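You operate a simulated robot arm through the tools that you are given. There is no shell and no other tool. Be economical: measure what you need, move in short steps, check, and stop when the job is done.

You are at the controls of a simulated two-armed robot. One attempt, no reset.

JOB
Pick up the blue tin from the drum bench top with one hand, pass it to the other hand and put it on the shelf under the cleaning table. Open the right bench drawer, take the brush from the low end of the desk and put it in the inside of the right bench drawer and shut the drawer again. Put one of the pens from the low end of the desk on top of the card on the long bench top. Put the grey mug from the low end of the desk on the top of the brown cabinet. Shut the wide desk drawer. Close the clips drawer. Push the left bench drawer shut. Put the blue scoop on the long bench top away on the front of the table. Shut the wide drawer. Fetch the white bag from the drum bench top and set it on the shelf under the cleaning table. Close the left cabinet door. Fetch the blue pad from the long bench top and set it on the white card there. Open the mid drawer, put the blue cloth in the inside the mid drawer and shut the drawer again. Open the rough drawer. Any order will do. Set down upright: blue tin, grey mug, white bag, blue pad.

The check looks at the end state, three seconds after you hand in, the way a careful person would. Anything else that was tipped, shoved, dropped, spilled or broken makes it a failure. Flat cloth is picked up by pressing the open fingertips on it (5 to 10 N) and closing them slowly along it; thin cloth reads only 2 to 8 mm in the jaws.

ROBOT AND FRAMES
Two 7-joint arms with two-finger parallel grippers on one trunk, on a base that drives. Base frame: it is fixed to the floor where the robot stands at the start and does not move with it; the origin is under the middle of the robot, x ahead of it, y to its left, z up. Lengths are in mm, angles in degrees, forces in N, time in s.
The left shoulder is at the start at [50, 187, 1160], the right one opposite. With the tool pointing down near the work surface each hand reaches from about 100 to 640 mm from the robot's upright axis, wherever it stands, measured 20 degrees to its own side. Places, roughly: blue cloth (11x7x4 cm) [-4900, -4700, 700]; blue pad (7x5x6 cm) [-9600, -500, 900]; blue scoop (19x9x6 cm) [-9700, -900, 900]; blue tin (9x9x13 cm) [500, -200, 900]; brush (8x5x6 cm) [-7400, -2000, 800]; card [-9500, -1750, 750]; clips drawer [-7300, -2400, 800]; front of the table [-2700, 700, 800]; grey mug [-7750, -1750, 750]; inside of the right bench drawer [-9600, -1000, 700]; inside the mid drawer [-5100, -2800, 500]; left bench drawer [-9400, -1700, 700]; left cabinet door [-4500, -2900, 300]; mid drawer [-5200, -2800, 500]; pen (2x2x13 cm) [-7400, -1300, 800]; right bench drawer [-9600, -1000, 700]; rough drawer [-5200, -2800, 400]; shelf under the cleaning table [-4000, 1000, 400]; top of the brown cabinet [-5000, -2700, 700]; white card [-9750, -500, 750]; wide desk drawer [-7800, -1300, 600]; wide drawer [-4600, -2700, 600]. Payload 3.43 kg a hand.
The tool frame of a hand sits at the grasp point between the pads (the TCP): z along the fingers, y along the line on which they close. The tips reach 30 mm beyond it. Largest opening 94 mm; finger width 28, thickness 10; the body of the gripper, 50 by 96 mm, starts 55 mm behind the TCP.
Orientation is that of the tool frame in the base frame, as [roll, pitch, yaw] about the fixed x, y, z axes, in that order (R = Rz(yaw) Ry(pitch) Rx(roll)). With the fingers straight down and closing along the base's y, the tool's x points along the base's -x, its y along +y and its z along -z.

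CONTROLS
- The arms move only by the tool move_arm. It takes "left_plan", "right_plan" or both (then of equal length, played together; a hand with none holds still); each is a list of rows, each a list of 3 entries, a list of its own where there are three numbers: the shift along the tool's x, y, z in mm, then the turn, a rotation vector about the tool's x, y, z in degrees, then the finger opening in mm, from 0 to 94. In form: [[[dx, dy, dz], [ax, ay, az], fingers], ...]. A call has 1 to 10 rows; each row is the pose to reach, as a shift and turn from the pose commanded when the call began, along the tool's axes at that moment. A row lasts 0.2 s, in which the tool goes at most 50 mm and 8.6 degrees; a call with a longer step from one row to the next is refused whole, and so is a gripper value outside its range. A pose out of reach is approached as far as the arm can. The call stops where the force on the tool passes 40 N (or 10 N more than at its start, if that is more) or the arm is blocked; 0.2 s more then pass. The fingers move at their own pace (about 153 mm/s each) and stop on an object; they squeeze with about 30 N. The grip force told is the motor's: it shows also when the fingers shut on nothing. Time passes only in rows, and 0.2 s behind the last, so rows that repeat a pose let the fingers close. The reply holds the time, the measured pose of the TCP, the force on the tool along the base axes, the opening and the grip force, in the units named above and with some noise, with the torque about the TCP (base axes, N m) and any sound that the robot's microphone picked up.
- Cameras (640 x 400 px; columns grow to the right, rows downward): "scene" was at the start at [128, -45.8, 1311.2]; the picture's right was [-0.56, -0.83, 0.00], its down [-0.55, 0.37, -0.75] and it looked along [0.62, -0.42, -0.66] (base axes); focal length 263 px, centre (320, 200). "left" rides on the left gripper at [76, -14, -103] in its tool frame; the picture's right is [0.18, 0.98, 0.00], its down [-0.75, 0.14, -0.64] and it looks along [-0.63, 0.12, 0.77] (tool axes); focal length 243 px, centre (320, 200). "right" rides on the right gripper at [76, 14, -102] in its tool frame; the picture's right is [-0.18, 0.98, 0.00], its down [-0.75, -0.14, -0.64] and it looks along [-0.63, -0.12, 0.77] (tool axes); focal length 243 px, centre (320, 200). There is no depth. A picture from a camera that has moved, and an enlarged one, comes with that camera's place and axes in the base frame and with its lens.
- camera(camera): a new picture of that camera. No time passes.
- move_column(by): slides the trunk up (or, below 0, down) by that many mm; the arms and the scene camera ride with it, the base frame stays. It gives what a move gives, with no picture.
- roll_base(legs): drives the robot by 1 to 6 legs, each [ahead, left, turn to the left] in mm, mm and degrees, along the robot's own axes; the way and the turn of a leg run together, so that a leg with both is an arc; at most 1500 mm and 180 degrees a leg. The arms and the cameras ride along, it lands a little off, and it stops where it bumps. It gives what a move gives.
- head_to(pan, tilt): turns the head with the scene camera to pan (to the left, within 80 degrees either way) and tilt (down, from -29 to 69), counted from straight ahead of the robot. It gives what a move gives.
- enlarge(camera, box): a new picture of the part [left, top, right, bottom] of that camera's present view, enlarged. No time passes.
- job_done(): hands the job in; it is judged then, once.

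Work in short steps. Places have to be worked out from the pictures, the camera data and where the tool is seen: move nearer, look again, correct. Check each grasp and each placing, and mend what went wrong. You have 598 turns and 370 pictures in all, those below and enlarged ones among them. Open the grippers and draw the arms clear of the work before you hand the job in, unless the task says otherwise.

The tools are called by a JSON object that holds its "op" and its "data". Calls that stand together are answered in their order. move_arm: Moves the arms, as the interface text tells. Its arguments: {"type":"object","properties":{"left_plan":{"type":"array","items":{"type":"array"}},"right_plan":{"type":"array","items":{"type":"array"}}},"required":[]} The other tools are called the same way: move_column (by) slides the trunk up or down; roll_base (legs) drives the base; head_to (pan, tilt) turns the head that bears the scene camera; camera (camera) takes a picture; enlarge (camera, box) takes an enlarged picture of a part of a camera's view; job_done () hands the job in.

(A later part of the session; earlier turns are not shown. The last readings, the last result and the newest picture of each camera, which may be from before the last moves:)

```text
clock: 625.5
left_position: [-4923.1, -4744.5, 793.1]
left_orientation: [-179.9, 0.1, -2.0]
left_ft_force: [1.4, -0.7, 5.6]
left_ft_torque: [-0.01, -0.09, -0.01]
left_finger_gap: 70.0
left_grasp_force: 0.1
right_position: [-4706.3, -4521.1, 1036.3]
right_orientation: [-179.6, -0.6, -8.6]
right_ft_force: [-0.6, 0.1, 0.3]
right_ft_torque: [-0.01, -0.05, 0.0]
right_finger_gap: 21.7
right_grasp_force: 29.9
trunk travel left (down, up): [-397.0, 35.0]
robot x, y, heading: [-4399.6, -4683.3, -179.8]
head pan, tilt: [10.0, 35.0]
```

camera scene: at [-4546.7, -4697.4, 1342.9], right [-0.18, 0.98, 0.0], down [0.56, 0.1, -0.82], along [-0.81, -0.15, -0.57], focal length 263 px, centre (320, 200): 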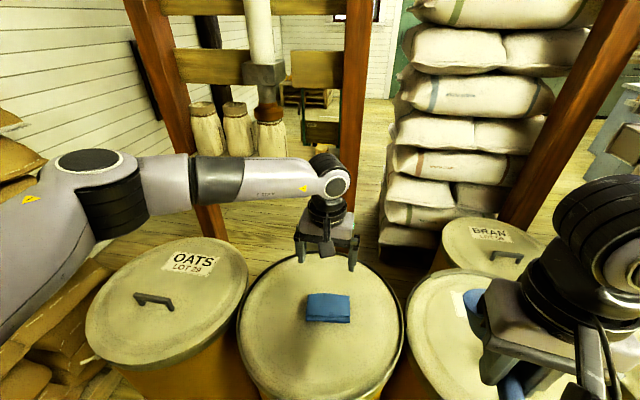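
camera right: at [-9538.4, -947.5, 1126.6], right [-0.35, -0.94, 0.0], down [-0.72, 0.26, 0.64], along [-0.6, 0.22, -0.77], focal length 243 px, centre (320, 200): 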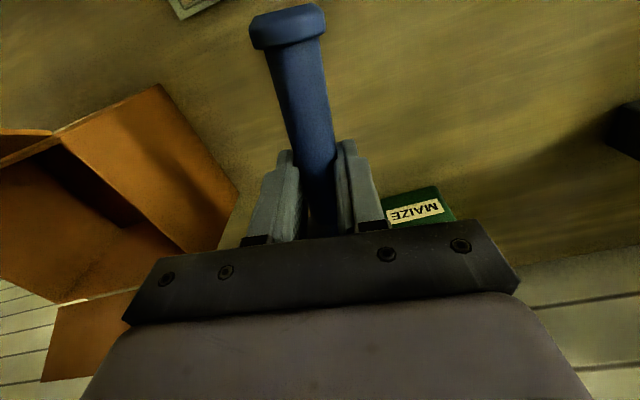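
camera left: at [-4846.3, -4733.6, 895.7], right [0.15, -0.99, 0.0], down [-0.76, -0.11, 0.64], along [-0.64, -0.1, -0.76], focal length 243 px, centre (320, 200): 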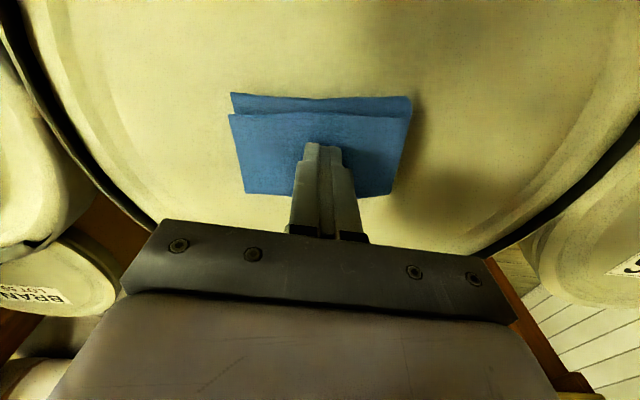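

A press of 5.6 N is right. I add half a millimetre and close slowly, 5 mm per step.

{"op": "move_arm", "data": {"left_plan": [[[0, 0, 0.5], [0, 0, 0], 65], [[0, 0, 0.5], [0, 0, 0], 60], [[0, 0, 0.5], [0, 0, 0], 55], [[0, 0, 0.5], [0, 0, 0], 50], [[0, 0, 0.5], [0, 0, 0], 45], [[0, 0, 0.5], [0, 0, 0], 40], [[0, 0, 0.5], [0, 0, 0], 35], [[0, 0, 0.5], [0, 0, 0], 30], [[0, 0, 0.5], [0, 0, 0], 25], [[0, 0, 0.5], [0, 0, 0], 20]]}}

{"op": "move_arm", "data": {"left_plan": [[[0, 0, 0], [0, 0, 0], 16], [[0, 0, 0], [0, 0, 0], 12], [[0, 0, 0], [0, 0, 0], 8], [[0, 0, 0], [0, 0, 0], 4], [[0, 0, 0], [0, 0, 0], 0], [[0, 0, 0], [0, 0, 0], 0]]}}

{"op": "camera", "data": {"camera": "left"}}

```text
clock: 627.7
left_position: [-4924.1, -4746.2, 792.5]
left_orientation: [-180.0, 0.1, -2.0]
left_ft_force: [0.3, -0.3, 15.2]
left_ft_torque: [-0.06, -0.05, 0.02]
left_finger_gap: 26.4
left_grasp_force: 5.2
right_position: [-4705.3, -4522.0, 1037.6]
right_orientation: [-179.6, -0.6, -8.6]
right_ft_force: [0.5, -0.2, 0.0]
right_ft_torque: [-0.03, -0.04, 0.01]
right_finger_gap: 21.6
right_grasp_force: 30.1
trunk travel left (down, up): [-397.0, 35.0]
robot x, y, heading: [-4400.6, -4685.4, -179.7]
head pan, tilt: [10.0, 35.0]
```

```text
clock: 629.1
left_position: [-4923.8, -4746.7, 793.2]
left_orientation: [-179.9, 0.2, -2.0]
left_ft_force: [0.9, 0.9, 15.6]
left_ft_torque: [0.04, -0.07, 0.0]
left_finger_gap: 0.0
left_grasp_force: 30.3
right_position: [-4705.3, -4520.9, 1037.5]
right_orientation: [-179.5, -0.7, -8.6]
right_ft_force: [-0.5, -0.3, -1.0]
right_ft_torque: [-0.02, -0.05, 0.01]
right_finger_gap: 21.8
right_grasp_force: 30.0
trunk travel left (down, up): [-397.0, 35.0]
robot x, y, heading: [-4397.7, -4683.5, -179.9]
head pan, tilt: [10.0, 35.0]
```

```text
144 pictures are left
camera left: at [-4846.6, -4733.6, 895.8], right [0.15, -0.99, 0.0], down [-0.76, -0.11, 0.64], along [-0.64, -0.1, -0.76], focal length 243 px, centre (320, 200)
```

left: 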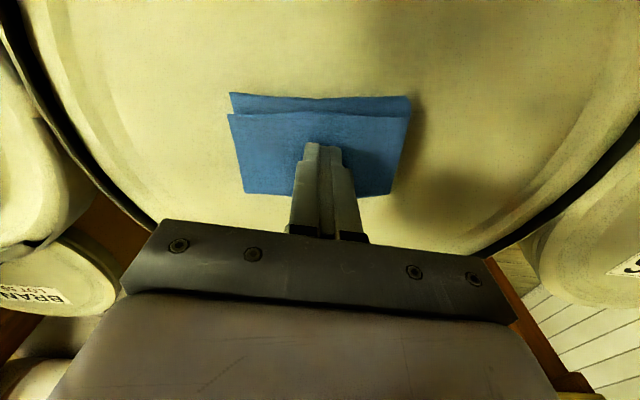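

No pinch. I look closer at how thick the cloth stack really is.

{"op": "move_arm", "data": {"left_plan": [[[0, 0, -30], [0, 0, 0], 40], [[0, 0, -75], [0, 0, 0], 94], [[60, 60, -110], [0, 0, 0], 94], [[100, 100, -130], [0, 0, 0], 94]]}}

{"op": "enlarge", "data": {"camera": "scene", "box": [250, 250, 410, 370]}}

{"op": "camera", "data": {"camera": "left"}}

```text
refused: row 3 steps farther than a row can; nothing moved
```

```text
3.33 times, centred on (330, 310) of scene
camera zoom: at [-4544.9, -4697.8, 1343.1], right [-0.18, 0.98, 0.0], down [0.56, 0.1, -0.82], along [-0.81, -0.15, -0.57], focal length 876 px, centre (287, -167)
```

zoom: 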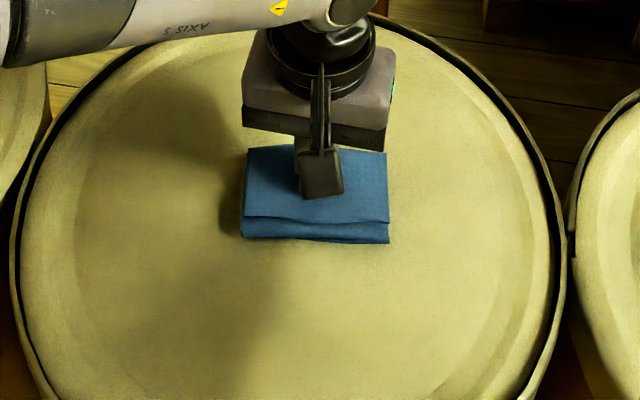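

```text
142 pictures are left
camera left: at [-4846.6, -4733.6, 895.8], right [0.15, -0.99, 0.0], down [-0.76, -0.11, 0.64], along [-0.64, -0.1, -0.76], focal length 243 px, centre (320, 200)
```

left: 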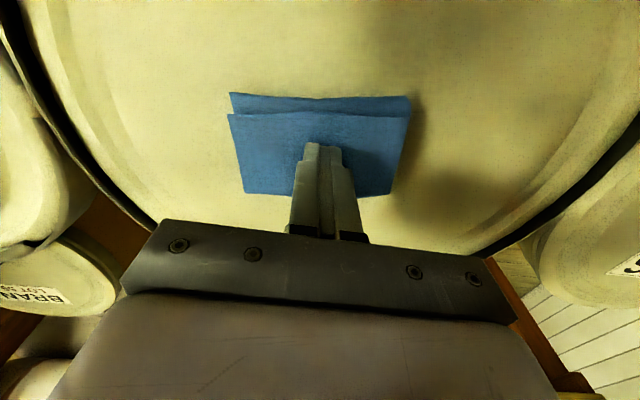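

The bundle is folded, about 25-30 mm thick, so I can grip it across its 72 mm side. I lift, turn the hand 88 degrees, and open wide.

{"op": "move_arm", "data": {"left_plan": [[[0, 0, -20], [0, 0, -8.5], 40], [[0, 0, -40], [0, 0, -17], 94], [[0, 0, -60], [0, 0, -25.5], 94], [[0, 0, -60], [0, 0, -34], 94], [[0, 0, -60], [0, 0, -42.5], 94], [[0, 0, -60], [0, 0, -51], 94], [[0, 0, -60], [0, 0, -59.5], 94], [[0, 0, -60], [0, 0, -68], 94], [[0, 0, -60], [0, 0, -76.5], 94], [[0, 0, -60], [0, 0, -85], 94]]}}

{"op": "camera", "data": {"camera": "left"}}

```text
clock: 631.3
left_position: [-4924.6, -4745.1, 851.6]
left_orientation: [-179.9, 0.0, 83.1]
left_ft_force: [0.1, 0.5, -0.6]
left_ft_torque: [0.01, 0.01, -0.05]
left_finger_gap: 93.9
left_grasp_force: 0.0
right_position: [-4705.7, -4521.6, 1037.3]
right_orientation: [-179.6, -0.8, -8.5]
right_ft_force: [0.9, 0.0, -0.7]
right_ft_torque: [-0.03, -0.03, 0.0]
right_finger_gap: 21.6
right_grasp_force: 30.3
trunk travel left (down, up): [-397.0, 35.0]
robot x, y, heading: [-4399.6, -4684.3, -179.6]
head pan, tilt: [10.0, 35.0]
```

```text
141 pictures are left
camera left: at [-4929.1, -4668.0, 955.2], right [1.0, 0.07, 0.0], down [0.05, -0.77, 0.64], along [0.04, -0.64, -0.77], focal length 243 px, centre (320, 200)
```

left: 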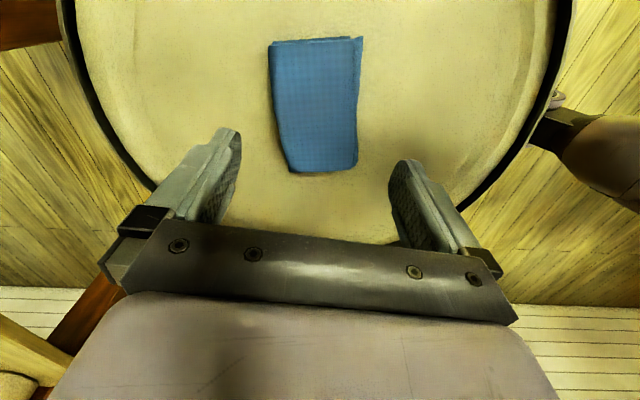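

The bundle is centred between the jaws (68 mm wide). I descend around it until the tips almost touch the lid.

{"op": "move_arm", "data": {"left_plan": [[[0, 0, 30], [0, 0, 0], 94], [[0, 0, 55], [0, 0, 0], 94], [[0, 0, 68], [0, 0, 0], 94], [[0, 0, 76], [0, 0, 0], 94], [[0, 0, 80], [0, 0, 0], 94], [[0, 0, 84], [0, 0, 0], 94], [[0, 0, 88], [0, 0, 0], 94], [[0, 0, 92], [0, 0, 0], 94]]}}

{"op": "camera", "data": {"camera": "left"}}

```text
clock: 633.1
left_position: [-4923.9, -4746.9, 761.2]
left_orientation: [-179.7, 0.0, 83.0]
left_ft_force: [2.3, -1.7, 16.3]
left_ft_torque: [-0.12, -0.9, -0.12]
left_finger_gap: 94.1
left_grasp_force: 0.1
right_position: [-4706.6, -4522.3, 1037.7]
right_orientation: [-179.6, -0.7, -8.6]
right_ft_force: [0.0, -0.6, -0.8]
right_ft_torque: [-0.02, -0.05, 0.0]
right_finger_gap: 21.7
right_grasp_force: 29.7
trunk travel left (down, up): [-397.0, 35.0]
robot x, y, heading: [-4400.3, -4682.2, -179.6]
head pan, tilt: [10.0, 35.0]
```

```text
140 pictures are left
camera left: at [-4928.7, -4667.9, 865.4], right [1.0, 0.06, 0.0], down [0.05, -0.77, 0.64], along [0.04, -0.64, -0.77], focal length 243 px, centre (320, 200)
```

left: 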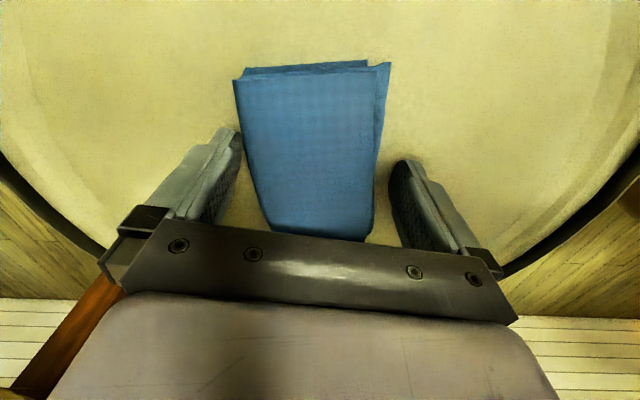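

The tips touch the lid (z≈731), so the bundle is about 32 mm thick. I rise 2 mm, close on it and lift.

{"op": "move_arm", "data": {"left_plan": [[[0, 0, -3], [0, 0, 0], 80], [[0, 0, -3], [0, 0, 0], 65], [[0, 0, -3], [0, 0, 0], 50], [[0, 0, -3], [0, 0, 0], 30], [[0, 0, -3], [0, 0, 0], 0], [[0, 0, -3], [0, 0, 0], 0], [[0, 0, -15], [0, 0, 0], 0], [[0, 0, -45], [0, 0, 0], 0], [[0, 0, -90], [0, 0, 0], 0]]}}

{"op": "camera", "data": {"camera": "left"}}

```text
clock: 635.1
left_position: [-4923.1, -4743.9, 850.1]
left_orientation: [180.0, 0.0, 83.0]
left_ft_force: [0.3, 0.4, 0.3]
left_ft_torque: [-0.01, 0.03, -0.02]
left_finger_gap: 78.3
left_grasp_force: 29.9
right_position: [-4707.2, -4520.6, 1036.4]
right_orientation: [-179.5, -0.7, -8.6]
right_ft_force: [0.9, -0.2, -0.3]
right_ft_torque: [0.05, -0.06, -0.02]
right_finger_gap: 21.7
right_grasp_force: 29.9
trunk travel left (down, up): [-397.0, 35.0]
robot x, y, heading: [-4401.0, -4680.9, -179.4]
head pan, tilt: [10.0, 35.0]
```

```text
139 pictures are left
camera left: at [-4927.9, -4667.0, 953.2], right [1.0, 0.06, 0.0], down [0.05, -0.76, 0.64], along [0.04, -0.64, -0.77], focal length 243 px, centre (320, 200)
```

left: 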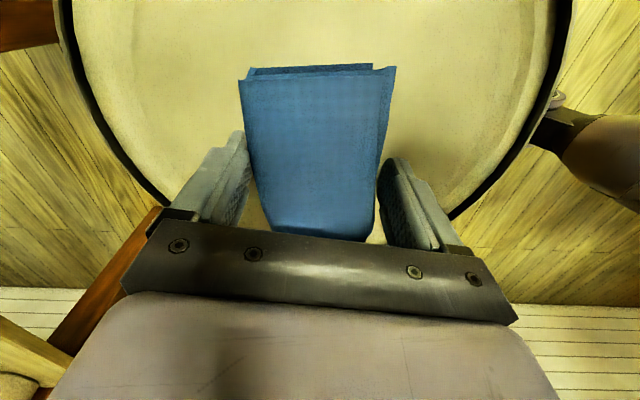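

The cloth bundle is held (78 mm). I tuck the hand in and drive back north and around by the way I came.

{"op": "move_arm", "data": {"left_plan": [[[0, 0, -45], [0, 0, 0], 0], [[0, 20, -85], [0, 0, 0], 0], [[0, 60, -120], [0, 0, 0], 0], [[0, 100, -150], [0, 0, 0], 0], [[0, 140, -180], [0, 0, 0], 0], [[0, 170, -200], [0, 0, 0], 0]]}}

{"op": "roll_base", "data": {"legs": [[-310, 0, -0.5], [0, -1400, 0], [0, -1404, 0], [403, 0, 0]]}}

{"op": "camera", "data": {"camera": "left"}}

```text
refused: row 3 steps farther than a row can; nothing moved
```

```text
clock: 645.0
left_position: [-4602.4, -3279.2, 849.1]
left_orientation: [-179.9, 0.1, 82.8]
left_ft_force: [-0.4, -0.7, -1.7]
left_ft_torque: [-0.01, 0.01, 0.0]
left_finger_gap: 76.0
left_grasp_force: 29.7
right_position: [-4384.3, -3055.9, 1036.5]
right_orientation: [-179.6, -0.9, -8.8]
right_ft_force: [-0.1, 0.3, -1.0]
right_ft_torque: [0.03, -0.06, 0.01]
right_finger_gap: 21.9
right_grasp_force: 30.2
trunk travel left (down, up): [-397.0, 35.0]
robot x, y, heading: [-4077.8, -3219.8, -179.9]
head pan, tilt: [10.0, 35.0]
stopped in leg 3: the robot was blocked; the commanded pose is now the measured one
```

```text
138 pictures are left
camera left: at [-4607.1, -3200.9, 952.5], right [1.0, 0.06, 0.0], down [0.05, -0.76, 0.64], along [0.04, -0.64, -0.77], focal length 243 px, centre (320, 200)
```

left: 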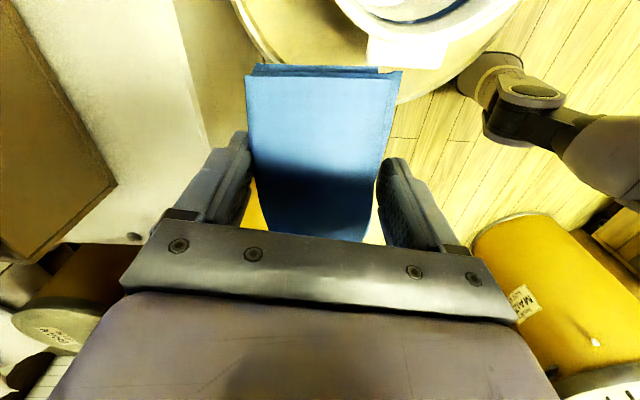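

The arm tuck was refused, so the hand was still extended and something stopped the base. I back straight away 150 mm and then tuck the hand in properly.

{"op": "roll_base", "data": {"legs": [[0, 25, 0], [-180, 0, 0]]}}

{"op": "move_arm", "data": {"left_plan": [[[0, 0, -45], [0, 0, 0], 0], [[0, 15, -88], [0, 0, 0], 0], [[0, 45, -120], [0, 0, 0], 0], [[0, 80, -145], [0, 0, 0], 0], [[0, 115, -170], [0, 0, 0], 0], [[0, 145, -190], [0, 0, 0], 0], [[0, 170, -200], [0, 0, 0], 0]]}}

{"op": "head_to", "data": {"pan": 10, "tilt": 30}}

{"op": "camera", "data": {"camera": "scene"}}

```text
clock: 646.9
left_position: [-4425.0, -3304.3, 849.7]
left_orientation: [-179.8, 0.1, 82.9]
left_ft_force: [-1.6, -0.5, -0.3]
left_ft_torque: [-0.01, 0.03, 0.0]
left_finger_gap: 75.7
left_grasp_force: 29.8
right_position: [-4205.3, -3080.5, 1037.5]
right_orientation: [-179.6, -0.7, -8.9]
right_ft_force: [0.4, -0.6, -0.4]
right_ft_torque: [-0.03, -0.01, 0.0]
right_finger_gap: 21.9
right_grasp_force: 29.7
trunk travel left (down, up): [-397.0, 35.0]
robot x, y, heading: [-3901.8, -3240.4, -179.9]
head pan, tilt: [10.0, 35.0]
```

```text
clock: 648.5
left_position: [-4255.1, -3324.9, 1048.1]
left_orientation: [-179.8, 0.1, 82.9]
left_ft_force: [0.1, -0.2, -0.4]
left_ft_torque: [0.01, 0.0, 0.0]
left_finger_gap: 75.4
left_grasp_force: 30.1
right_position: [-4207.6, -3080.7, 1036.6]
right_orientation: [-179.6, -0.7, -8.9]
right_ft_force: [-0.6, 0.1, -0.7]
right_ft_torque: [0.02, -0.03, 0.01]
right_finger_gap: 21.9
right_grasp_force: 29.9
trunk travel left (down, up): [-397.0, 35.0]
robot x, y, heading: [-3902.0, -3245.9, -179.9]
head pan, tilt: [10.0, 35.0]
```

```text
clock: 649.1
left_position: [-4256.2, -3325.2, 1048.9]
left_orientation: [180.0, 0.0, 82.8]
left_ft_force: [0.4, 0.4, 0.1]
left_ft_torque: [-0.03, -0.02, 0.03]
left_finger_gap: 75.4
left_grasp_force: 30.0
right_position: [-4206.9, -3081.1, 1037.7]
right_orientation: [-179.6, -0.7, -8.9]
right_ft_force: [0.2, 0.2, 0.2]
right_ft_torque: [0.01, -0.03, 0.0]
right_finger_gap: 21.6
right_grasp_force: 30.1
trunk travel left (down, up): [-397.0, 35.0]
robot x, y, heading: [-3902.8, -3239.4, -180.2]
head pan, tilt: [10.0, 30.0]
```

```text
137 pictures are left
camera scene: at [-4050.0, -3258.4, 1350.7], right [-0.17, 0.98, 0.0], down [0.49, 0.09, -0.87], along [-0.85, -0.15, -0.5], focal length 263 px, centre (320, 200)
```

scene: 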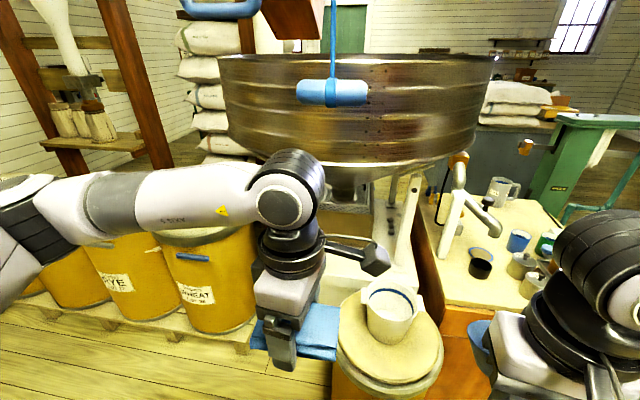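

All is intact. I continue north with the hand tucked.

{"op": "roll_base", "data": {"legs": [[0, -1365, 0], [592, 0, 0], [0, -303, 0], [480, 0, 0]]}}

{"op": "camera", "data": {"camera": "scene"}}

```text
clock: 663.0
left_position: [-5327.4, -1662.6, 1049.3]
left_orientation: [180.0, 0.2, 82.5]
left_ft_force: [-0.1, -0.2, -0.4]
left_ft_torque: [0.02, -0.03, 0.0]
left_finger_gap: 73.1
left_grasp_force: 30.1
right_position: [-5276.1, -1418.5, 1037.2]
right_orientation: [-179.6, -0.8, -9.2]
right_ft_force: [-0.1, 1.0, -0.1]
right_ft_torque: [-0.01, -0.06, 0.01]
right_finger_gap: 21.8
right_grasp_force: 30.0
trunk travel left (down, up): [-397.0, 35.0]
robot x, y, heading: [-4969.3, -1585.9, 179.8]
head pan, tilt: [10.0, 30.0]
```

```text
136 pictures are left
camera scene: at [-5120.5, -1596.5, 1350.6], right [-0.17, 0.99, 0.0], down [0.49, 0.08, -0.87], along [-0.85, -0.15, -0.5], focal length 263 px, centre (320, 200)
```

scene: 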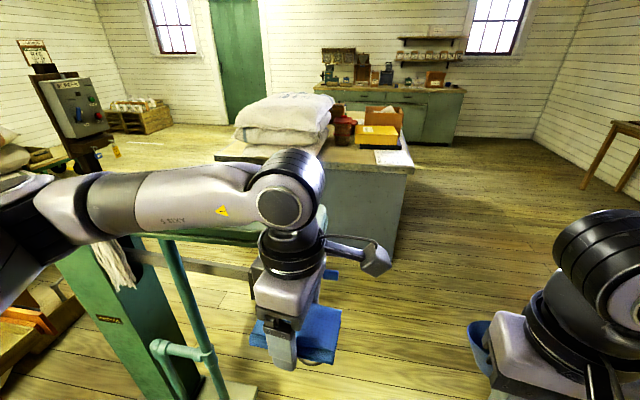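

Through the gap. Now north, then west past the scale, and turn to face the cabinet's west side.

{"op": "roll_base", "data": {"legs": [[0, -540, 0], [1130, 0, 0], [0, 0, 180]]}}

{"op": "roll_base", "data": {"legs": [[0, -500, 0], [0, -900, 0], [0, -270, 0]]}}

{"op": "head_to", "data": {"pan": 0, "tilt": 35}}

{"op": "camera", "data": {"camera": "scene"}}

```text
clock: 678.8
left_position: [-5748.8, -960.6, 1048.7]
left_orientation: [-179.8, 0.0, -98.0]
left_ft_force: [-0.5, 0.2, 0.0]
left_ft_torque: [-0.03, 0.02, -0.01]
left_finger_gap: 71.6
left_grasp_force: 30.2
right_position: [-5801.0, -1204.6, 1035.5]
right_orientation: [-179.5, -0.8, 170.4]
right_ft_force: [-0.2, 1.1, -1.6]
right_ft_torque: [-0.01, 0.06, -0.01]
right_finger_gap: 22.0
right_grasp_force: 30.0
trunk travel left (down, up): [-397.0, 35.0]
robot x, y, heading: [-6101.8, -1035.3, -0.8]
head pan, tilt: [10.0, 30.0]
```

```text
clock: 687.6
left_position: [-5768.2, -2635.4, 1049.2]
left_orientation: [-179.9, 0.2, -98.0]
left_ft_force: [-0.1, -0.8, -1.4]
left_ft_torque: [-0.03, -0.03, 0.02]
left_finger_gap: 71.7
left_grasp_force: 29.2
right_position: [-5820.1, -2877.7, 1036.1]
right_orientation: [-179.5, -0.8, 170.5]
right_ft_force: [-0.2, 0.3, 0.0]
right_ft_torque: [0.02, 0.06, -0.01]
right_finger_gap: 21.9
right_grasp_force: 30.0
trunk travel left (down, up): [-397.0, 35.0]
robot x, y, heading: [-6124.2, -2714.5, -0.6]
head pan, tilt: [10.0, 30.0]
```

```text
clock: 688.3
left_position: [-5768.5, -2634.3, 1048.8]
left_orientation: [-179.9, 0.2, -97.9]
left_ft_force: [-1.1, 0.1, -1.0]
left_ft_torque: [0.02, 0.0, 0.02]
left_finger_gap: 71.7
left_grasp_force: 30.6
right_position: [-5820.9, -2878.0, 1036.5]
right_orientation: [-179.6, -0.8, 170.4]
right_ft_force: [0.5, -0.6, 0.1]
right_ft_torque: [0.03, 0.06, 0.0]
right_finger_gap: 21.5
right_grasp_force: 29.9
trunk travel left (down, up): [-397.0, 35.0]
robot x, y, heading: [-6123.2, -2712.7, -0.8]
head pan, tilt: [0.0, 35.0]
```

```text
135 pictures are left
camera scene: at [-5976.9, -2712.9, 1342.9], right [-0.01, -1.0, 0.0], down [-0.57, 0.01, -0.82], along [0.82, -0.01, -0.57], focal length 263 px, centre (320, 200)
```

scene: 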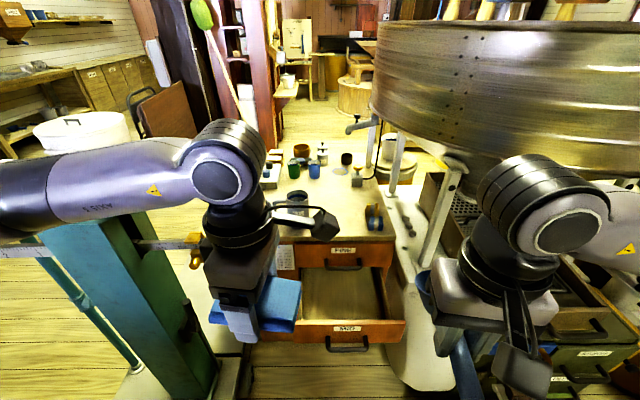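

The mid drawer is still open. I shift 40 mm right, lower the trunk, and bring the cloth over the drawer.

{"op": "roll_base", "data": {"legs": [[0, -40, 0.7]]}}

{"op": "move_column", "data": {"by": -390}}

{"op": "roll_base", "data": {"legs": [[165, 0, 0]]}}

{"op": "move_arm", "data": {"left_plan": [[[30, -40, 0], [0, 0, 0], 0], [[60, -80, 0], [0, 0, 0], 0], [[85, -115, 0], [0, 0, 0], 0], [[105, -145, 0], [0, 0, 0], 0], [[120, -170, 0], [0, 0, 0], 0]]}}

{"op": "camera", "data": {"camera": "left"}}

{"op": "camera", "data": {"camera": "scene"}}

```text
clock: 689.2
left_position: [-5769.3, -2670.0, 1048.2]
left_orientation: [-180.0, 0.1, -97.3]
left_ft_force: [-0.7, -0.4, -0.2]
left_ft_torque: [0.01, -0.03, 0.01]
left_finger_gap: 71.7
left_grasp_force: 29.8
right_position: [-5818.3, -2915.6, 1036.5]
right_orientation: [-179.6, -0.8, 171.1]
right_ft_force: [0.5, -0.3, 0.3]
right_ft_torque: [-0.03, -0.01, -0.02]
right_finger_gap: 21.6
right_grasp_force: 29.8
trunk travel left (down, up): [-397.0, 35.0]
robot x, y, heading: [-6124.4, -2750.7, 0.0]
head pan, tilt: [0.0, 35.0]
```

```text
clock: 693.0
left_position: [-5769.3, -2669.7, 659.8]
left_orientation: [-179.9, 0.1, -97.2]
left_ft_force: [0.0, -0.7, 0.6]
left_ft_torque: [-0.03, -0.03, 0.02]
left_finger_gap: 71.5
left_grasp_force: 29.6
right_position: [-5819.2, -2913.9, 647.0]
right_orientation: [-179.6, -0.8, 171.1]
right_ft_force: [-0.2, -0.3, -0.9]
right_ft_torque: [-0.04, 0.02, -0.01]
right_finger_gap: 21.6
right_grasp_force: 29.8
trunk travel left (down, up): [-7.0, 425.0]
robot x, y, heading: [-6122.3, -2750.9, 0.0]
head pan, tilt: [0.0, 35.0]
```

```text
clock: 694.4
left_position: [-5605.9, -2667.8, 658.1]
left_orientation: [-179.9, 0.1, -97.1]
left_ft_force: [0.2, 0.6, -0.6]
left_ft_torque: [0.0, 0.01, 0.02]
left_finger_gap: 71.5
left_grasp_force: 29.6
right_position: [-5654.1, -2913.1, 646.3]
right_orientation: [-179.6, -0.8, 171.2]
right_ft_force: [0.5, 0.2, -0.9]
right_ft_torque: [0.01, 0.03, -0.02]
right_finger_gap: 21.7
right_grasp_force: 29.6
trunk travel left (down, up): [-7.0, 425.0]
robot x, y, heading: [-5956.4, -2750.8, 0.2]
head pan, tilt: [0.0, 35.0]
```

```text
clock: 695.6
left_position: [-5451.1, -2808.6, 659.4]
left_orientation: [-179.9, 0.2, -97.4]
left_ft_force: [0.9, -0.5, 0.0]
left_ft_torque: [-0.02, -0.01, -0.01]
left_finger_gap: 71.5
left_grasp_force: 29.8
right_position: [-5653.2, -2913.2, 645.9]
right_orientation: [-179.5, -0.8, 171.1]
right_ft_force: [0.0, 0.9, -0.4]
right_ft_torque: [-0.01, 0.02, -0.02]
right_finger_gap: 21.6
right_grasp_force: 30.5
trunk travel left (down, up): [-7.0, 425.0]
robot x, y, heading: [-5961.1, -2749.0, 0.2]
head pan, tilt: [0.0, 35.0]
```

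```text
134 pictures are left
camera left: at [-5447.4, -2885.8, 762.2], right [-1.0, -0.06, 0.0], down [-0.05, 0.76, 0.64], along [-0.04, 0.64, -0.77], focal length 243 px, centre (320, 200)
```

left: 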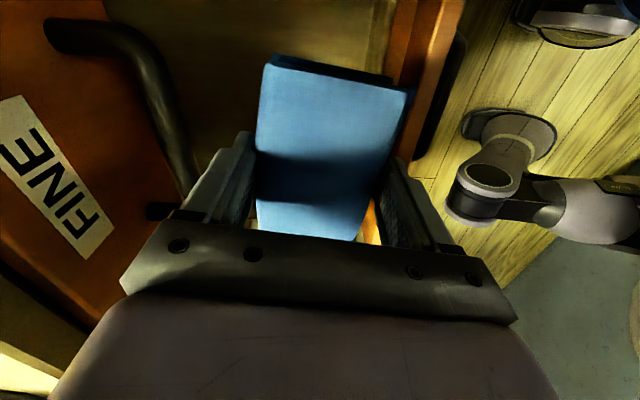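

```text
133 pictures are left
camera scene: at [-5812.4, -2750.3, 952.9], right [0.0, -1.0, 0.0], down [-0.57, 0.0, -0.82], along [0.82, 0.0, -0.57], focal length 263 px, centre (320, 200)
```

scene: 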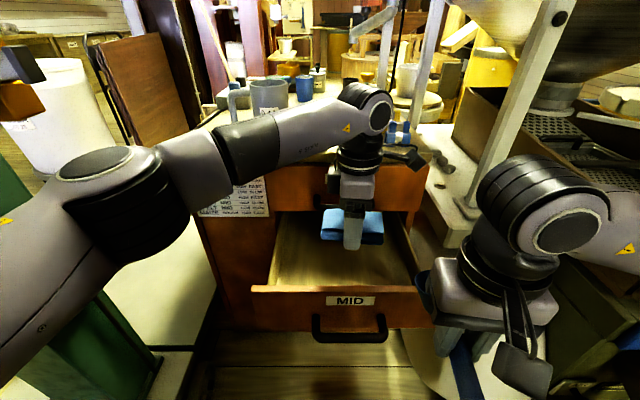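

The cloth hangs over the open drawer. I shift 20 mm forward and lower it in until it touches.

{"op": "move_arm", "data": {"left_plan": [[[0, -20, 10], [0, 0, 0], 0], [[0, -20, 45], [0, 0, 0], 0], [[0, -20, 80], [0, 0, 0], 0], [[0, -20, 110], [0, 0, 0], 0], [[0, -20, 135], [0, 0, 0], 0]]}}

{"op": "camera", "data": {"camera": "left"}}

{"op": "camera", "data": {"camera": "scene"}}

```text
clock: 696.8
left_position: [-5430.2, -2809.8, 522.9]
left_orientation: [-179.9, 0.1, -97.1]
left_ft_force: [0.2, 0.2, -0.3]
left_ft_torque: [-0.01, 0.03, 0.0]
left_finger_gap: 71.5
left_grasp_force: 30.0
right_position: [-5654.1, -2913.2, 647.6]
right_orientation: [-179.6, -0.8, 171.2]
right_ft_force: [-0.5, -0.2, -0.5]
right_ft_torque: [0.02, 0.05, -0.01]
right_finger_gap: 21.7
right_grasp_force: 30.5
trunk travel left (down, up): [-7.0, 425.0]
robot x, y, heading: [-5955.8, -2750.5, 0.1]
head pan, tilt: [0.0, 35.0]
```

```text
132 pictures are left
camera left: at [-5426.9, -2887.4, 626.3], right [-1.0, -0.06, 0.0], down [-0.05, 0.76, 0.64], along [-0.04, 0.64, -0.77], focal length 243 px, centre (320, 200)
```

left: 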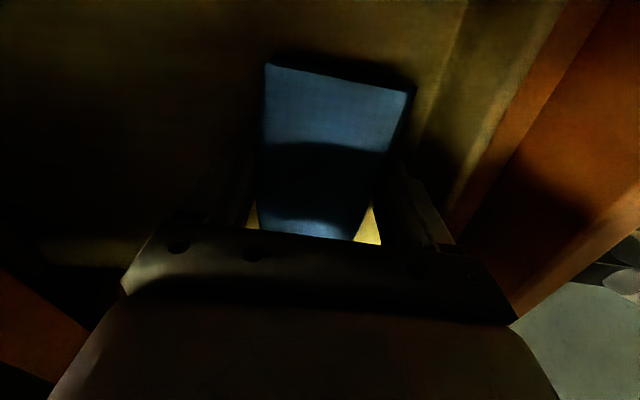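

```text
131 pictures are left
camera scene: at [-5812.4, -2750.3, 952.9], right [0.0, -1.0, 0.0], down [-0.57, 0.0, -0.82], along [0.82, 0.0, -0.57], focal length 263 px, centre (320, 200)
```

scene: 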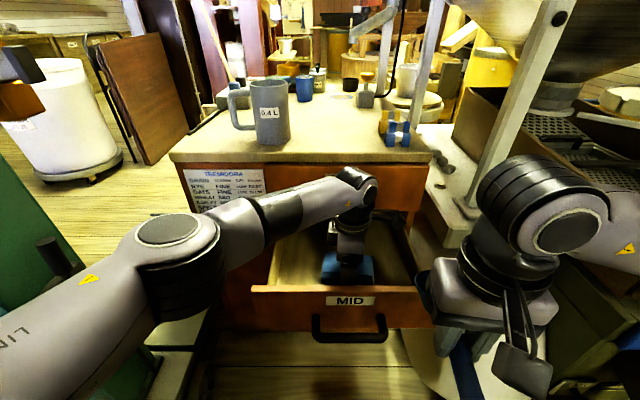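

Inside the drawer. I lower on in small steps until contact.

{"op": "move_arm", "data": {"left_plan": [[[0, 0, 8], [0, 0, 0], 0], [[0, 0, 16], [0, 0, 0], 0], [[0, 0, 24], [0, 0, 0], 0], [[0, 0, 30], [0, 0, 0], 0], [[0, 0, 36], [0, 0, 0], 0], [[0, 0, 42], [0, 0, 0], 0], [[0, 0, 48], [0, 0, 0], 0], [[0, 0, 54], [0, 0, 0], 0]]}}

```text
clock: 697.7
left_position: [-5427.5, -2812.3, 507.1]
left_orientation: [-179.2, 0.0, -97.1]
left_ft_force: [0.4, 1.5, 17.0]
left_ft_torque: [0.22, 0.69, -0.11]
left_finger_gap: 71.3
left_grasp_force: 29.8
right_position: [-5654.3, -2913.8, 647.1]
right_orientation: [-179.6, -0.6, 171.1]
right_ft_force: [0.2, 0.8, -1.1]
right_ft_torque: [-0.02, 0.03, -0.02]
right_finger_gap: 21.9
right_grasp_force: 30.1
trunk travel left (down, up): [-7.0, 425.0]
robot x, y, heading: [-5958.0, -2752.6, 0.3]
head pan, tilt: [0.0, 35.0]
stopped in row 4 (left hand): the force on the tool passed its limit (the readings are from after the stop); the commanded pose is now the measured one
```

Floor reached. I ease up, open and lift out.

{"op": "move_arm", "data": {"left_plan": [[[0, 0, -2], [0, 0, 0], 80], [[0, 0, -2], [0, 0, 0], 90], [[0, 0, -2], [0, 0, 0], 92], [[0, 0, -30], [0, 0, 0], 92], [[0, 0, -70], [0, 0, 0], 92], [[0, 0, -115], [0, 0, 0], 92], [[0, 0, -160], [0, 0, 0], 92], [[0, 0, -190], [0, 0, 0], 92]]}}

{"op": "camera", "data": {"camera": "left"}}

{"op": "camera", "data": {"camera": "scene"}}

```text
clock: 699.5
left_position: [-5430.5, -2811.1, 692.3]
left_orientation: [-179.7, -0.1, -97.2]
left_ft_force: [-0.5, -0.7, -0.1]
left_ft_torque: [-0.02, 0.0, 0.02]
left_finger_gap: 92.1
left_grasp_force: 0.0
right_position: [-5653.2, -2913.3, 646.3]
right_orientation: [-179.5, -0.8, 171.2]
right_ft_force: [0.7, 1.0, -1.0]
right_ft_torque: [0.01, 0.01, 0.01]
right_finger_gap: 21.7
right_grasp_force: 30.1
trunk travel left (down, up): [-7.0, 425.0]
robot x, y, heading: [-5956.4, -2751.0, 0.1]
head pan, tilt: [0.0, 35.0]
```

```text
130 pictures are left
camera left: at [-5426.7, -2888.5, 796.7], right [-1.0, -0.06, -0.01], down [-0.05, 0.77, 0.64], along [-0.03, 0.64, -0.77], focal length 243 px, centre (320, 200)
```

left: 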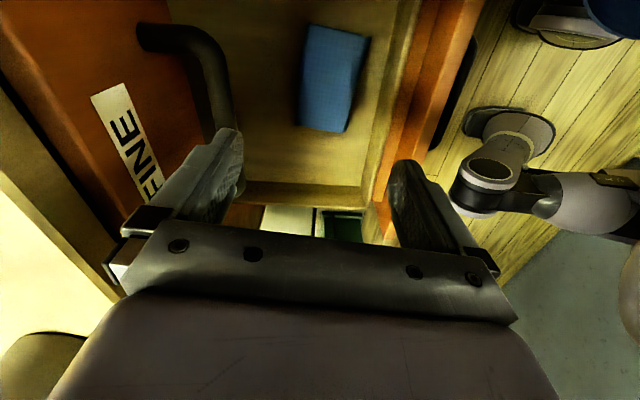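

```text
129 pictures are left
camera scene: at [-5812.3, -2750.2, 952.9], right [0.0, -1.0, 0.0], down [-0.57, 0.0, -0.82], along [0.82, 0.0, -0.57], focal length 263 px, centre (320, 200)
```

scene: 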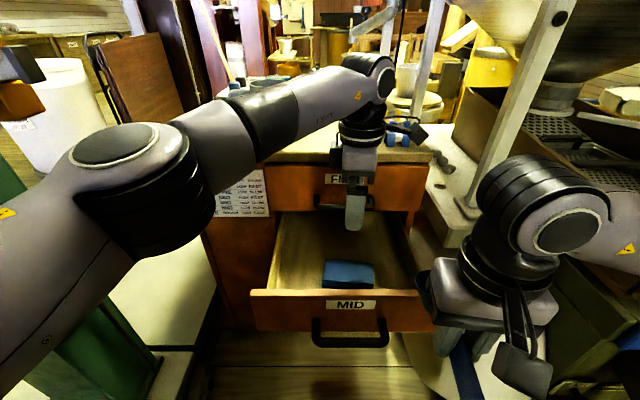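

The cloth is in the drawer. I back off and form the forward fist to push it shut, left of the handle.

{"op": "roll_base", "data": {"legs": [[-190, 0, 0]]}}

{"op": "move_arm", "data": {"left_plan": [[[-12, 2, 5], [8, 0, 0], 60], [[-24, 4, 15], [16, 0, 0], 30], [[-36, 6, 30], [24, 0, 0], 0], [[-48, 8, 50], [32, 0, 0], 0], [[-60, 10, 70], [40, 0, 0], 0], [[-72, 12, 90], [48, 0, 0], 0], [[-84, 14, 110], [56, 0, 0], 0], [[-95, 16, 130], [64, 0, 0], 0], [[-105, 18, 150], [72, 0, 0], 0], [[-115, 20, 165], [80, 0, 0], 0]]}}

{"op": "camera", "data": {"camera": "left"}}

{"op": "camera", "data": {"camera": "scene"}}

```text
clock: 701.1
left_position: [-5619.1, -2811.9, 694.5]
left_orientation: [-179.6, 0.1, -97.3]
left_ft_force: [-0.6, -0.5, 0.9]
left_ft_torque: [-0.06, -0.03, 0.01]
left_finger_gap: 91.7
left_grasp_force: 0.2
right_position: [-5843.7, -2914.5, 648.3]
right_orientation: [-179.6, -0.8, 171.3]
right_ft_force: [-0.2, -0.8, -0.9]
right_ft_torque: [0.01, 0.02, 0.03]
right_finger_gap: 21.6
right_grasp_force: 30.0
trunk travel left (down, up): [-7.0, 425.0]
robot x, y, heading: [-6145.2, -2749.8, 0.2]
head pan, tilt: [0.0, 35.0]
```

```text
clock: 703.3
left_position: [-5633.2, -2736.1, 560.4]
left_orientation: [-99.9, 0.2, -96.3]
left_ft_force: [-0.4, -0.2, 0.5]
left_ft_torque: [-0.02, -0.01, -0.01]
left_finger_gap: 0.0
left_grasp_force: 29.9
left hand out of reach, approached as far as the arm can: row 9, 10
right_position: [-5842.5, -2913.5, 646.6]
right_orientation: [-179.6, -0.8, 171.1]
right_ft_force: [0.4, -0.5, -1.3]
right_ft_torque: [-0.01, 0.03, 0.0]
right_finger_gap: 21.8
right_grasp_force: 29.6
trunk travel left (down, up): [-7.0, 425.0]
robot x, y, heading: [-6149.0, -2752.6, 0.1]
head pan, tilt: [0.0, 35.0]
```

```text
128 pictures are left
camera left: at [-5739.4, -2800.7, 592.6], right [-0.19, -0.16, -0.97], down [-0.57, 0.82, -0.02], along [0.8, 0.55, -0.25], focal length 243 px, centre (320, 200)
```

left: 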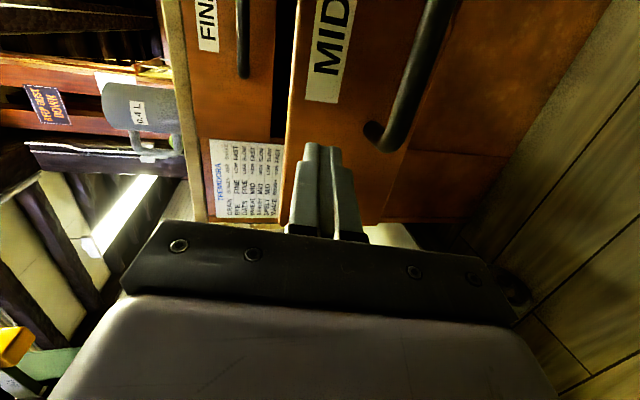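

```text
127 pictures are left
camera scene: at [-6001.3, -2750.6, 952.9], right [0.0, -1.0, 0.0], down [-0.57, 0.0, -0.82], along [0.82, 0.0, -0.57], focal length 263 px, centre (320, 200)
```

scene: 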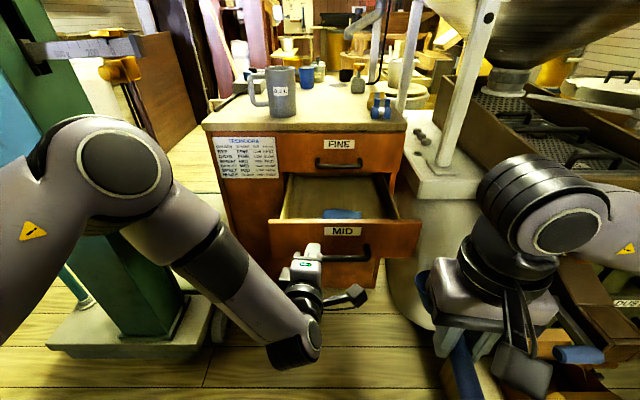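

I move the fist 38 mm left and 40 mm lower, clear of the handle.

{"op": "move_arm", "data": {"left_plan": [[[-20, 20, 1], [0, 0, 0], 0], [[-40, 40, 3], [0, 0, 0], 0]]}}

{"op": "roll_base", "data": {"legs": [[150, 0, 0]]}}

{"op": "camera", "data": {"camera": "scene"}}

```text
clock: 703.9
left_position: [-5640.0, -2739.9, 560.8]
left_orientation: [-99.9, 0.0, -96.8]
left_ft_force: [0.6, 0.0, 0.2]
left_ft_torque: [-0.02, -0.04, -0.01]
left_finger_gap: 0.0
left_grasp_force: 29.5
left hand out of reach, approached as far as the arm can: row 1, 2
right_position: [-5842.6, -2913.4, 646.7]
right_orientation: [-179.6, -0.8, 171.2]
right_ft_force: [0.5, 0.0, -0.5]
right_ft_torque: [0.03, 0.05, 0.0]
right_finger_gap: 21.8
right_grasp_force: 30.4
trunk travel left (down, up): [-7.0, 425.0]
robot x, y, heading: [-6149.0, -2751.7, 0.1]
head pan, tilt: [0.0, 35.0]
```

```text
clock: 705.3
left_position: [-5489.0, -2740.0, 559.3]
left_orientation: [-100.0, 0.0, -96.8]
left_ft_force: [0.7, 0.3, 0.4]
left_ft_torque: [0.0, -0.02, 0.02]
left_finger_gap: 0.0
left_grasp_force: 30.1
right_position: [-5692.2, -2914.1, 647.1]
right_orientation: [-179.7, -0.9, 171.1]
right_ft_force: [-0.3, 0.6, -1.2]
right_ft_torque: [0.03, 0.05, -0.01]
right_finger_gap: 22.1
right_grasp_force: 30.0
trunk travel left (down, up): [-7.0, 425.0]
robot x, y, heading: [-5997.9, -2748.5, -0.1]
head pan, tilt: [0.0, 35.0]
```

```text
126 pictures are left
camera scene: at [-5850.5, -2750.6, 952.9], right [0.0, -1.0, 0.0], down [-0.57, 0.0, -0.82], along [0.82, 0.0, -0.57], focal length 263 px, centre (320, 200)
```

scene: 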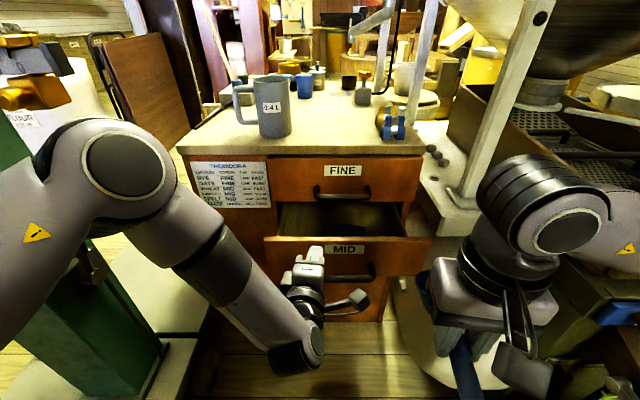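

The fist is already moving the drawer in at its top edge, well above the handle. I continue with the base and finish with the arm.

{"op": "roll_base", "data": {"legs": [[110, 0, 0]]}}

{"op": "move_arm", "data": {"left_plan": [[[0, -1, 8], [0, 0, 0], 0], [[0, -3, 16], [0, 0, 0], 0], [[0, -4, 24], [0, 0, 0], 0], [[0, -5, 32], [0, 0, 0], 0], [[0, -7, 40], [0, 0, 0], 0], [[0, -8, 48], [0, 0, 0], 0], [[0, -10, 56], [0, 0, 0], 0], [[0, -11, 64], [0, 0, 0], 0]]}}

{"op": "camera", "data": {"camera": "scene"}}

```text
clock: 706.5
left_position: [-5393.3, -2741.7, 561.4]
left_orientation: [-99.6, 0.1, -97.0]
left_ft_force: [-0.1, 0.5, -0.5]
left_ft_torque: [-0.01, -0.02, -0.03]
left_finger_gap: 0.0
left_grasp_force: 29.8
right_position: [-5600.0, -2915.6, 643.5]
right_orientation: [-179.2, -1.4, 170.2]
right_ft_force: [-0.5, 0.7, -1.1]
right_ft_torque: [-0.02, 0.02, 0.03]
right_finger_gap: 21.5
right_grasp_force: 30.1
trunk travel left (down, up): [-7.0, 425.0]
robot x, y, heading: [-5896.9, -2746.9, -0.3]
head pan, tilt: [0.0, 35.0]
stopped in leg 1: the robot was blocked; the commanded pose is now the measured one
```

```text
clock: 707.9
left_position: [-5351.7, -2750.7, 563.8]
left_orientation: [-99.8, 0.2, -96.6]
left_ft_force: [-12.8, 4.7, 11.6]
left_ft_torque: [0.02, -0.42, 0.27]
left_finger_gap: 0.1
left_grasp_force: 29.7
left hand out of reach, approached as far as the arm can: row 5, 6, 7
right_position: [-5600.3, -2916.1, 642.3]
right_orientation: [-179.1, -1.6, 170.3]
right_ft_force: [0.7, 0.2, -0.3]
right_ft_torque: [0.06, -0.01, -0.03]
right_finger_gap: 21.6
right_grasp_force: 29.8
trunk travel left (down, up): [-7.0, 425.0]
robot x, y, heading: [-5901.0, -2748.3, -0.7]
head pan, tilt: [0.0, 35.0]
stopped in row 7 (left hand): the force on the tool passed its limit (the readings are from after the stop); the commanded pose is now the measured one
```

```text
125 pictures are left
camera scene: at [-5757.7, -2748.2, 953.8], right [0.0, -1.0, 0.0], down [-0.57, 0.0, -0.82], along [0.82, -0.01, -0.57], focal length 263 px, centre (320, 200)
```

scene: 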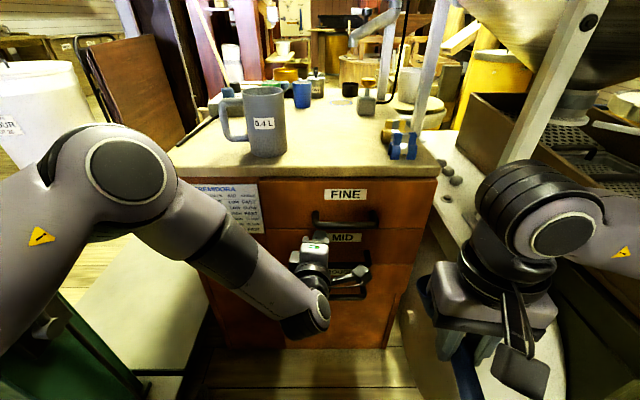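

The tip is at the same depth where it met the closed face before, so the drawer is shut. I back the hand and base away and verify.

{"op": "move_arm", "data": {"left_plan": [[[0, -1, -15], [0, 0, 0], 0], [[0, -2, -45], [0, 0, 0], 0]]}}

{"op": "roll_base", "data": {"legs": [[-120, 0, 0.5]]}}

{"op": "camera", "data": {"camera": "scene"}}

{"op": "camera", "data": {"camera": "left"}}

```text
clock: 708.5
left_position: [-5392.2, -2744.8, 573.1]
left_orientation: [-100.0, 0.2, -96.8]
left_ft_force: [-0.1, -0.4, -0.8]
left_ft_torque: [-0.02, 0.02, -0.04]
left_finger_gap: 0.0
left_grasp_force: 30.1
right_position: [-5600.2, -2915.8, 643.0]
right_orientation: [-179.0, -1.6, 170.2]
right_ft_force: [0.1, -0.2, -0.8]
right_ft_torque: [0.01, 0.05, 0.01]
right_finger_gap: 22.3
right_grasp_force: 29.8
trunk travel left (down, up): [-7.0, 425.0]
robot x, y, heading: [-5896.6, -2747.9, -0.3]
head pan, tilt: [0.0, 35.0]
```

```text
clock: 709.8
left_position: [-5512.3, -2740.9, 571.6]
left_orientation: [-100.3, 0.3, -96.0]
left_ft_force: [-0.8, -0.1, 0.4]
left_ft_torque: [0.02, 0.03, -0.03]
left_finger_gap: 0.0
left_grasp_force: 30.3
right_position: [-5717.4, -2914.0, 642.1]
right_orientation: [-179.1, -1.9, 170.8]
right_ft_force: [0.4, -0.6, -1.2]
right_ft_torque: [0.05, 0.06, -0.02]
right_finger_gap: 21.7
right_grasp_force: 29.4
trunk travel left (down, up): [-7.0, 425.0]
robot x, y, heading: [-6025.4, -2749.9, 0.4]
head pan, tilt: [0.0, 35.0]
```

```text
124 pictures are left
camera scene: at [-5874.8, -2748.8, 952.9], right [0.0, -1.0, 0.0], down [-0.57, 0.0, -0.82], along [0.82, 0.0, -0.57], focal length 263 px, centre (320, 200)
```

scene: 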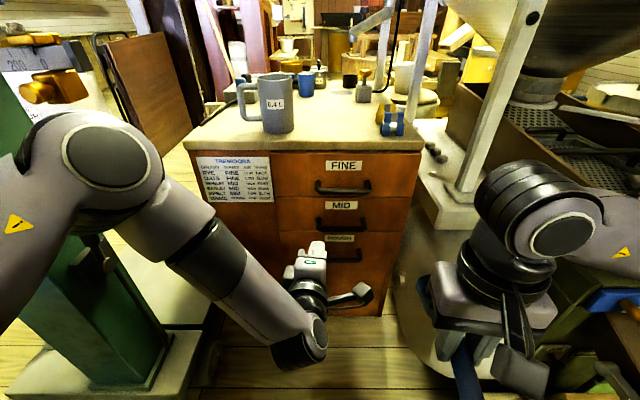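

```text
123 pictures are left
camera left: at [-5618.7, -2806.0, 604.3], right [-0.19, -0.16, -0.97], down [-0.57, 0.82, -0.02], along [0.8, 0.55, -0.25], focal length 243 px, centre (320, 200)
```

left: 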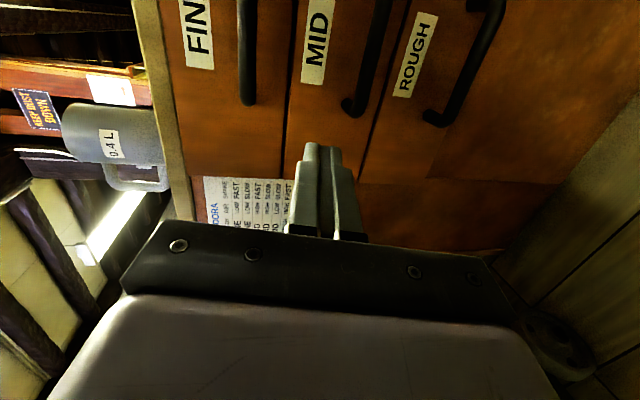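

MID is shut with the cloth inside. Now the ROUGH drawer (handle z≈378): I shift the base 45 mm left and bring the open jaws to the handle's height.

{"op": "roll_base", "data": {"legs": [[0, 45, 0]]}}

{"op": "move_arm", "data": {"left_plan": [[[28, 10, 0], [0, 0, 0], 60], [[56, 25, 4], [0, 0, 0], 60], [[84, 50, 8], [0, 0, 0], 60], [[110, 80, 14], [0, 0, 0], 60], [[112, 115, 20], [0, 0, 0], 60], [[112, 150, 25], [0, 0, 0], 60], [[112, 182, 30], [0, 0, 0], 60]]}}

{"op": "camera", "data": {"camera": "left"}}

{"op": "camera", "data": {"camera": "scene"}}

```text
clock: 710.7
left_position: [-5512.4, -2696.6, 569.8]
left_orientation: [-100.3, 0.3, -96.0]
left_ft_force: [0.4, 0.0, 0.1]
left_ft_torque: [0.01, 0.0, 0.01]
left_finger_gap: 0.0
left_grasp_force: 30.4
right_position: [-5718.2, -2869.2, 641.9]
right_orientation: [-179.3, -1.8, 170.8]
right_ft_force: [0.3, 0.3, -0.6]
right_ft_torque: [0.04, 0.02, -0.01]
right_finger_gap: 22.0
right_grasp_force: 30.6
trunk travel left (down, up): [-7.0, 425.0]
robot x, y, heading: [-6019.2, -2706.6, 0.4]
head pan, tilt: [0.0, 35.0]
```

```text
clock: 712.3
left_position: [-5507.9, -2758.2, 475.6]
left_orientation: [-100.2, 0.5, -93.5]
left_ft_force: [0.5, 0.7, -0.8]
left_ft_torque: [0.04, -0.03, -0.01]
left_finger_gap: 59.8
left_grasp_force: 0.0
left hand out of reach, approached as far as the arm can: row 4, 5, 6, 7
right_position: [-5717.6, -2868.7, 640.4]
right_orientation: [-179.2, -1.9, 170.8]
right_ft_force: [-0.6, 0.2, -1.2]
right_ft_torque: [0.01, 0.07, -0.04]
right_finger_gap: 21.7
right_grasp_force: 30.3
trunk travel left (down, up): [-7.0, 425.0]
robot x, y, heading: [-6019.0, -2703.0, 0.4]
head pan, tilt: [0.0, 35.0]
```

```text
122 pictures are left
camera left: at [-5610.4, -2828.0, 507.7], right [-0.18, -0.17, -0.97], down [-0.61, 0.79, -0.02], along [0.77, 0.59, -0.25], focal length 243 px, centre (320, 200)
```

left: 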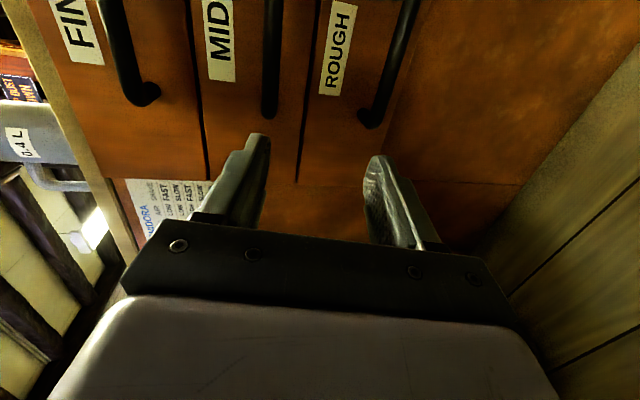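

```text
121 pictures are left
camera scene: at [-5875.1, -2704.3, 952.9], right [0.0, -1.0, 0.0], down [-0.57, 0.0, -0.82], along [0.82, 0.0, -0.57], focal length 263 px, centre (320, 200)
```

scene: 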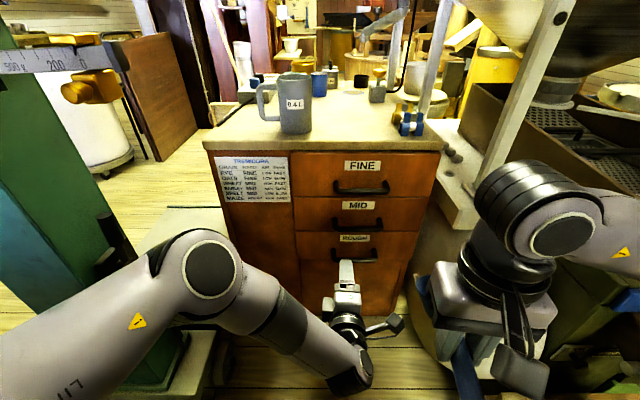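

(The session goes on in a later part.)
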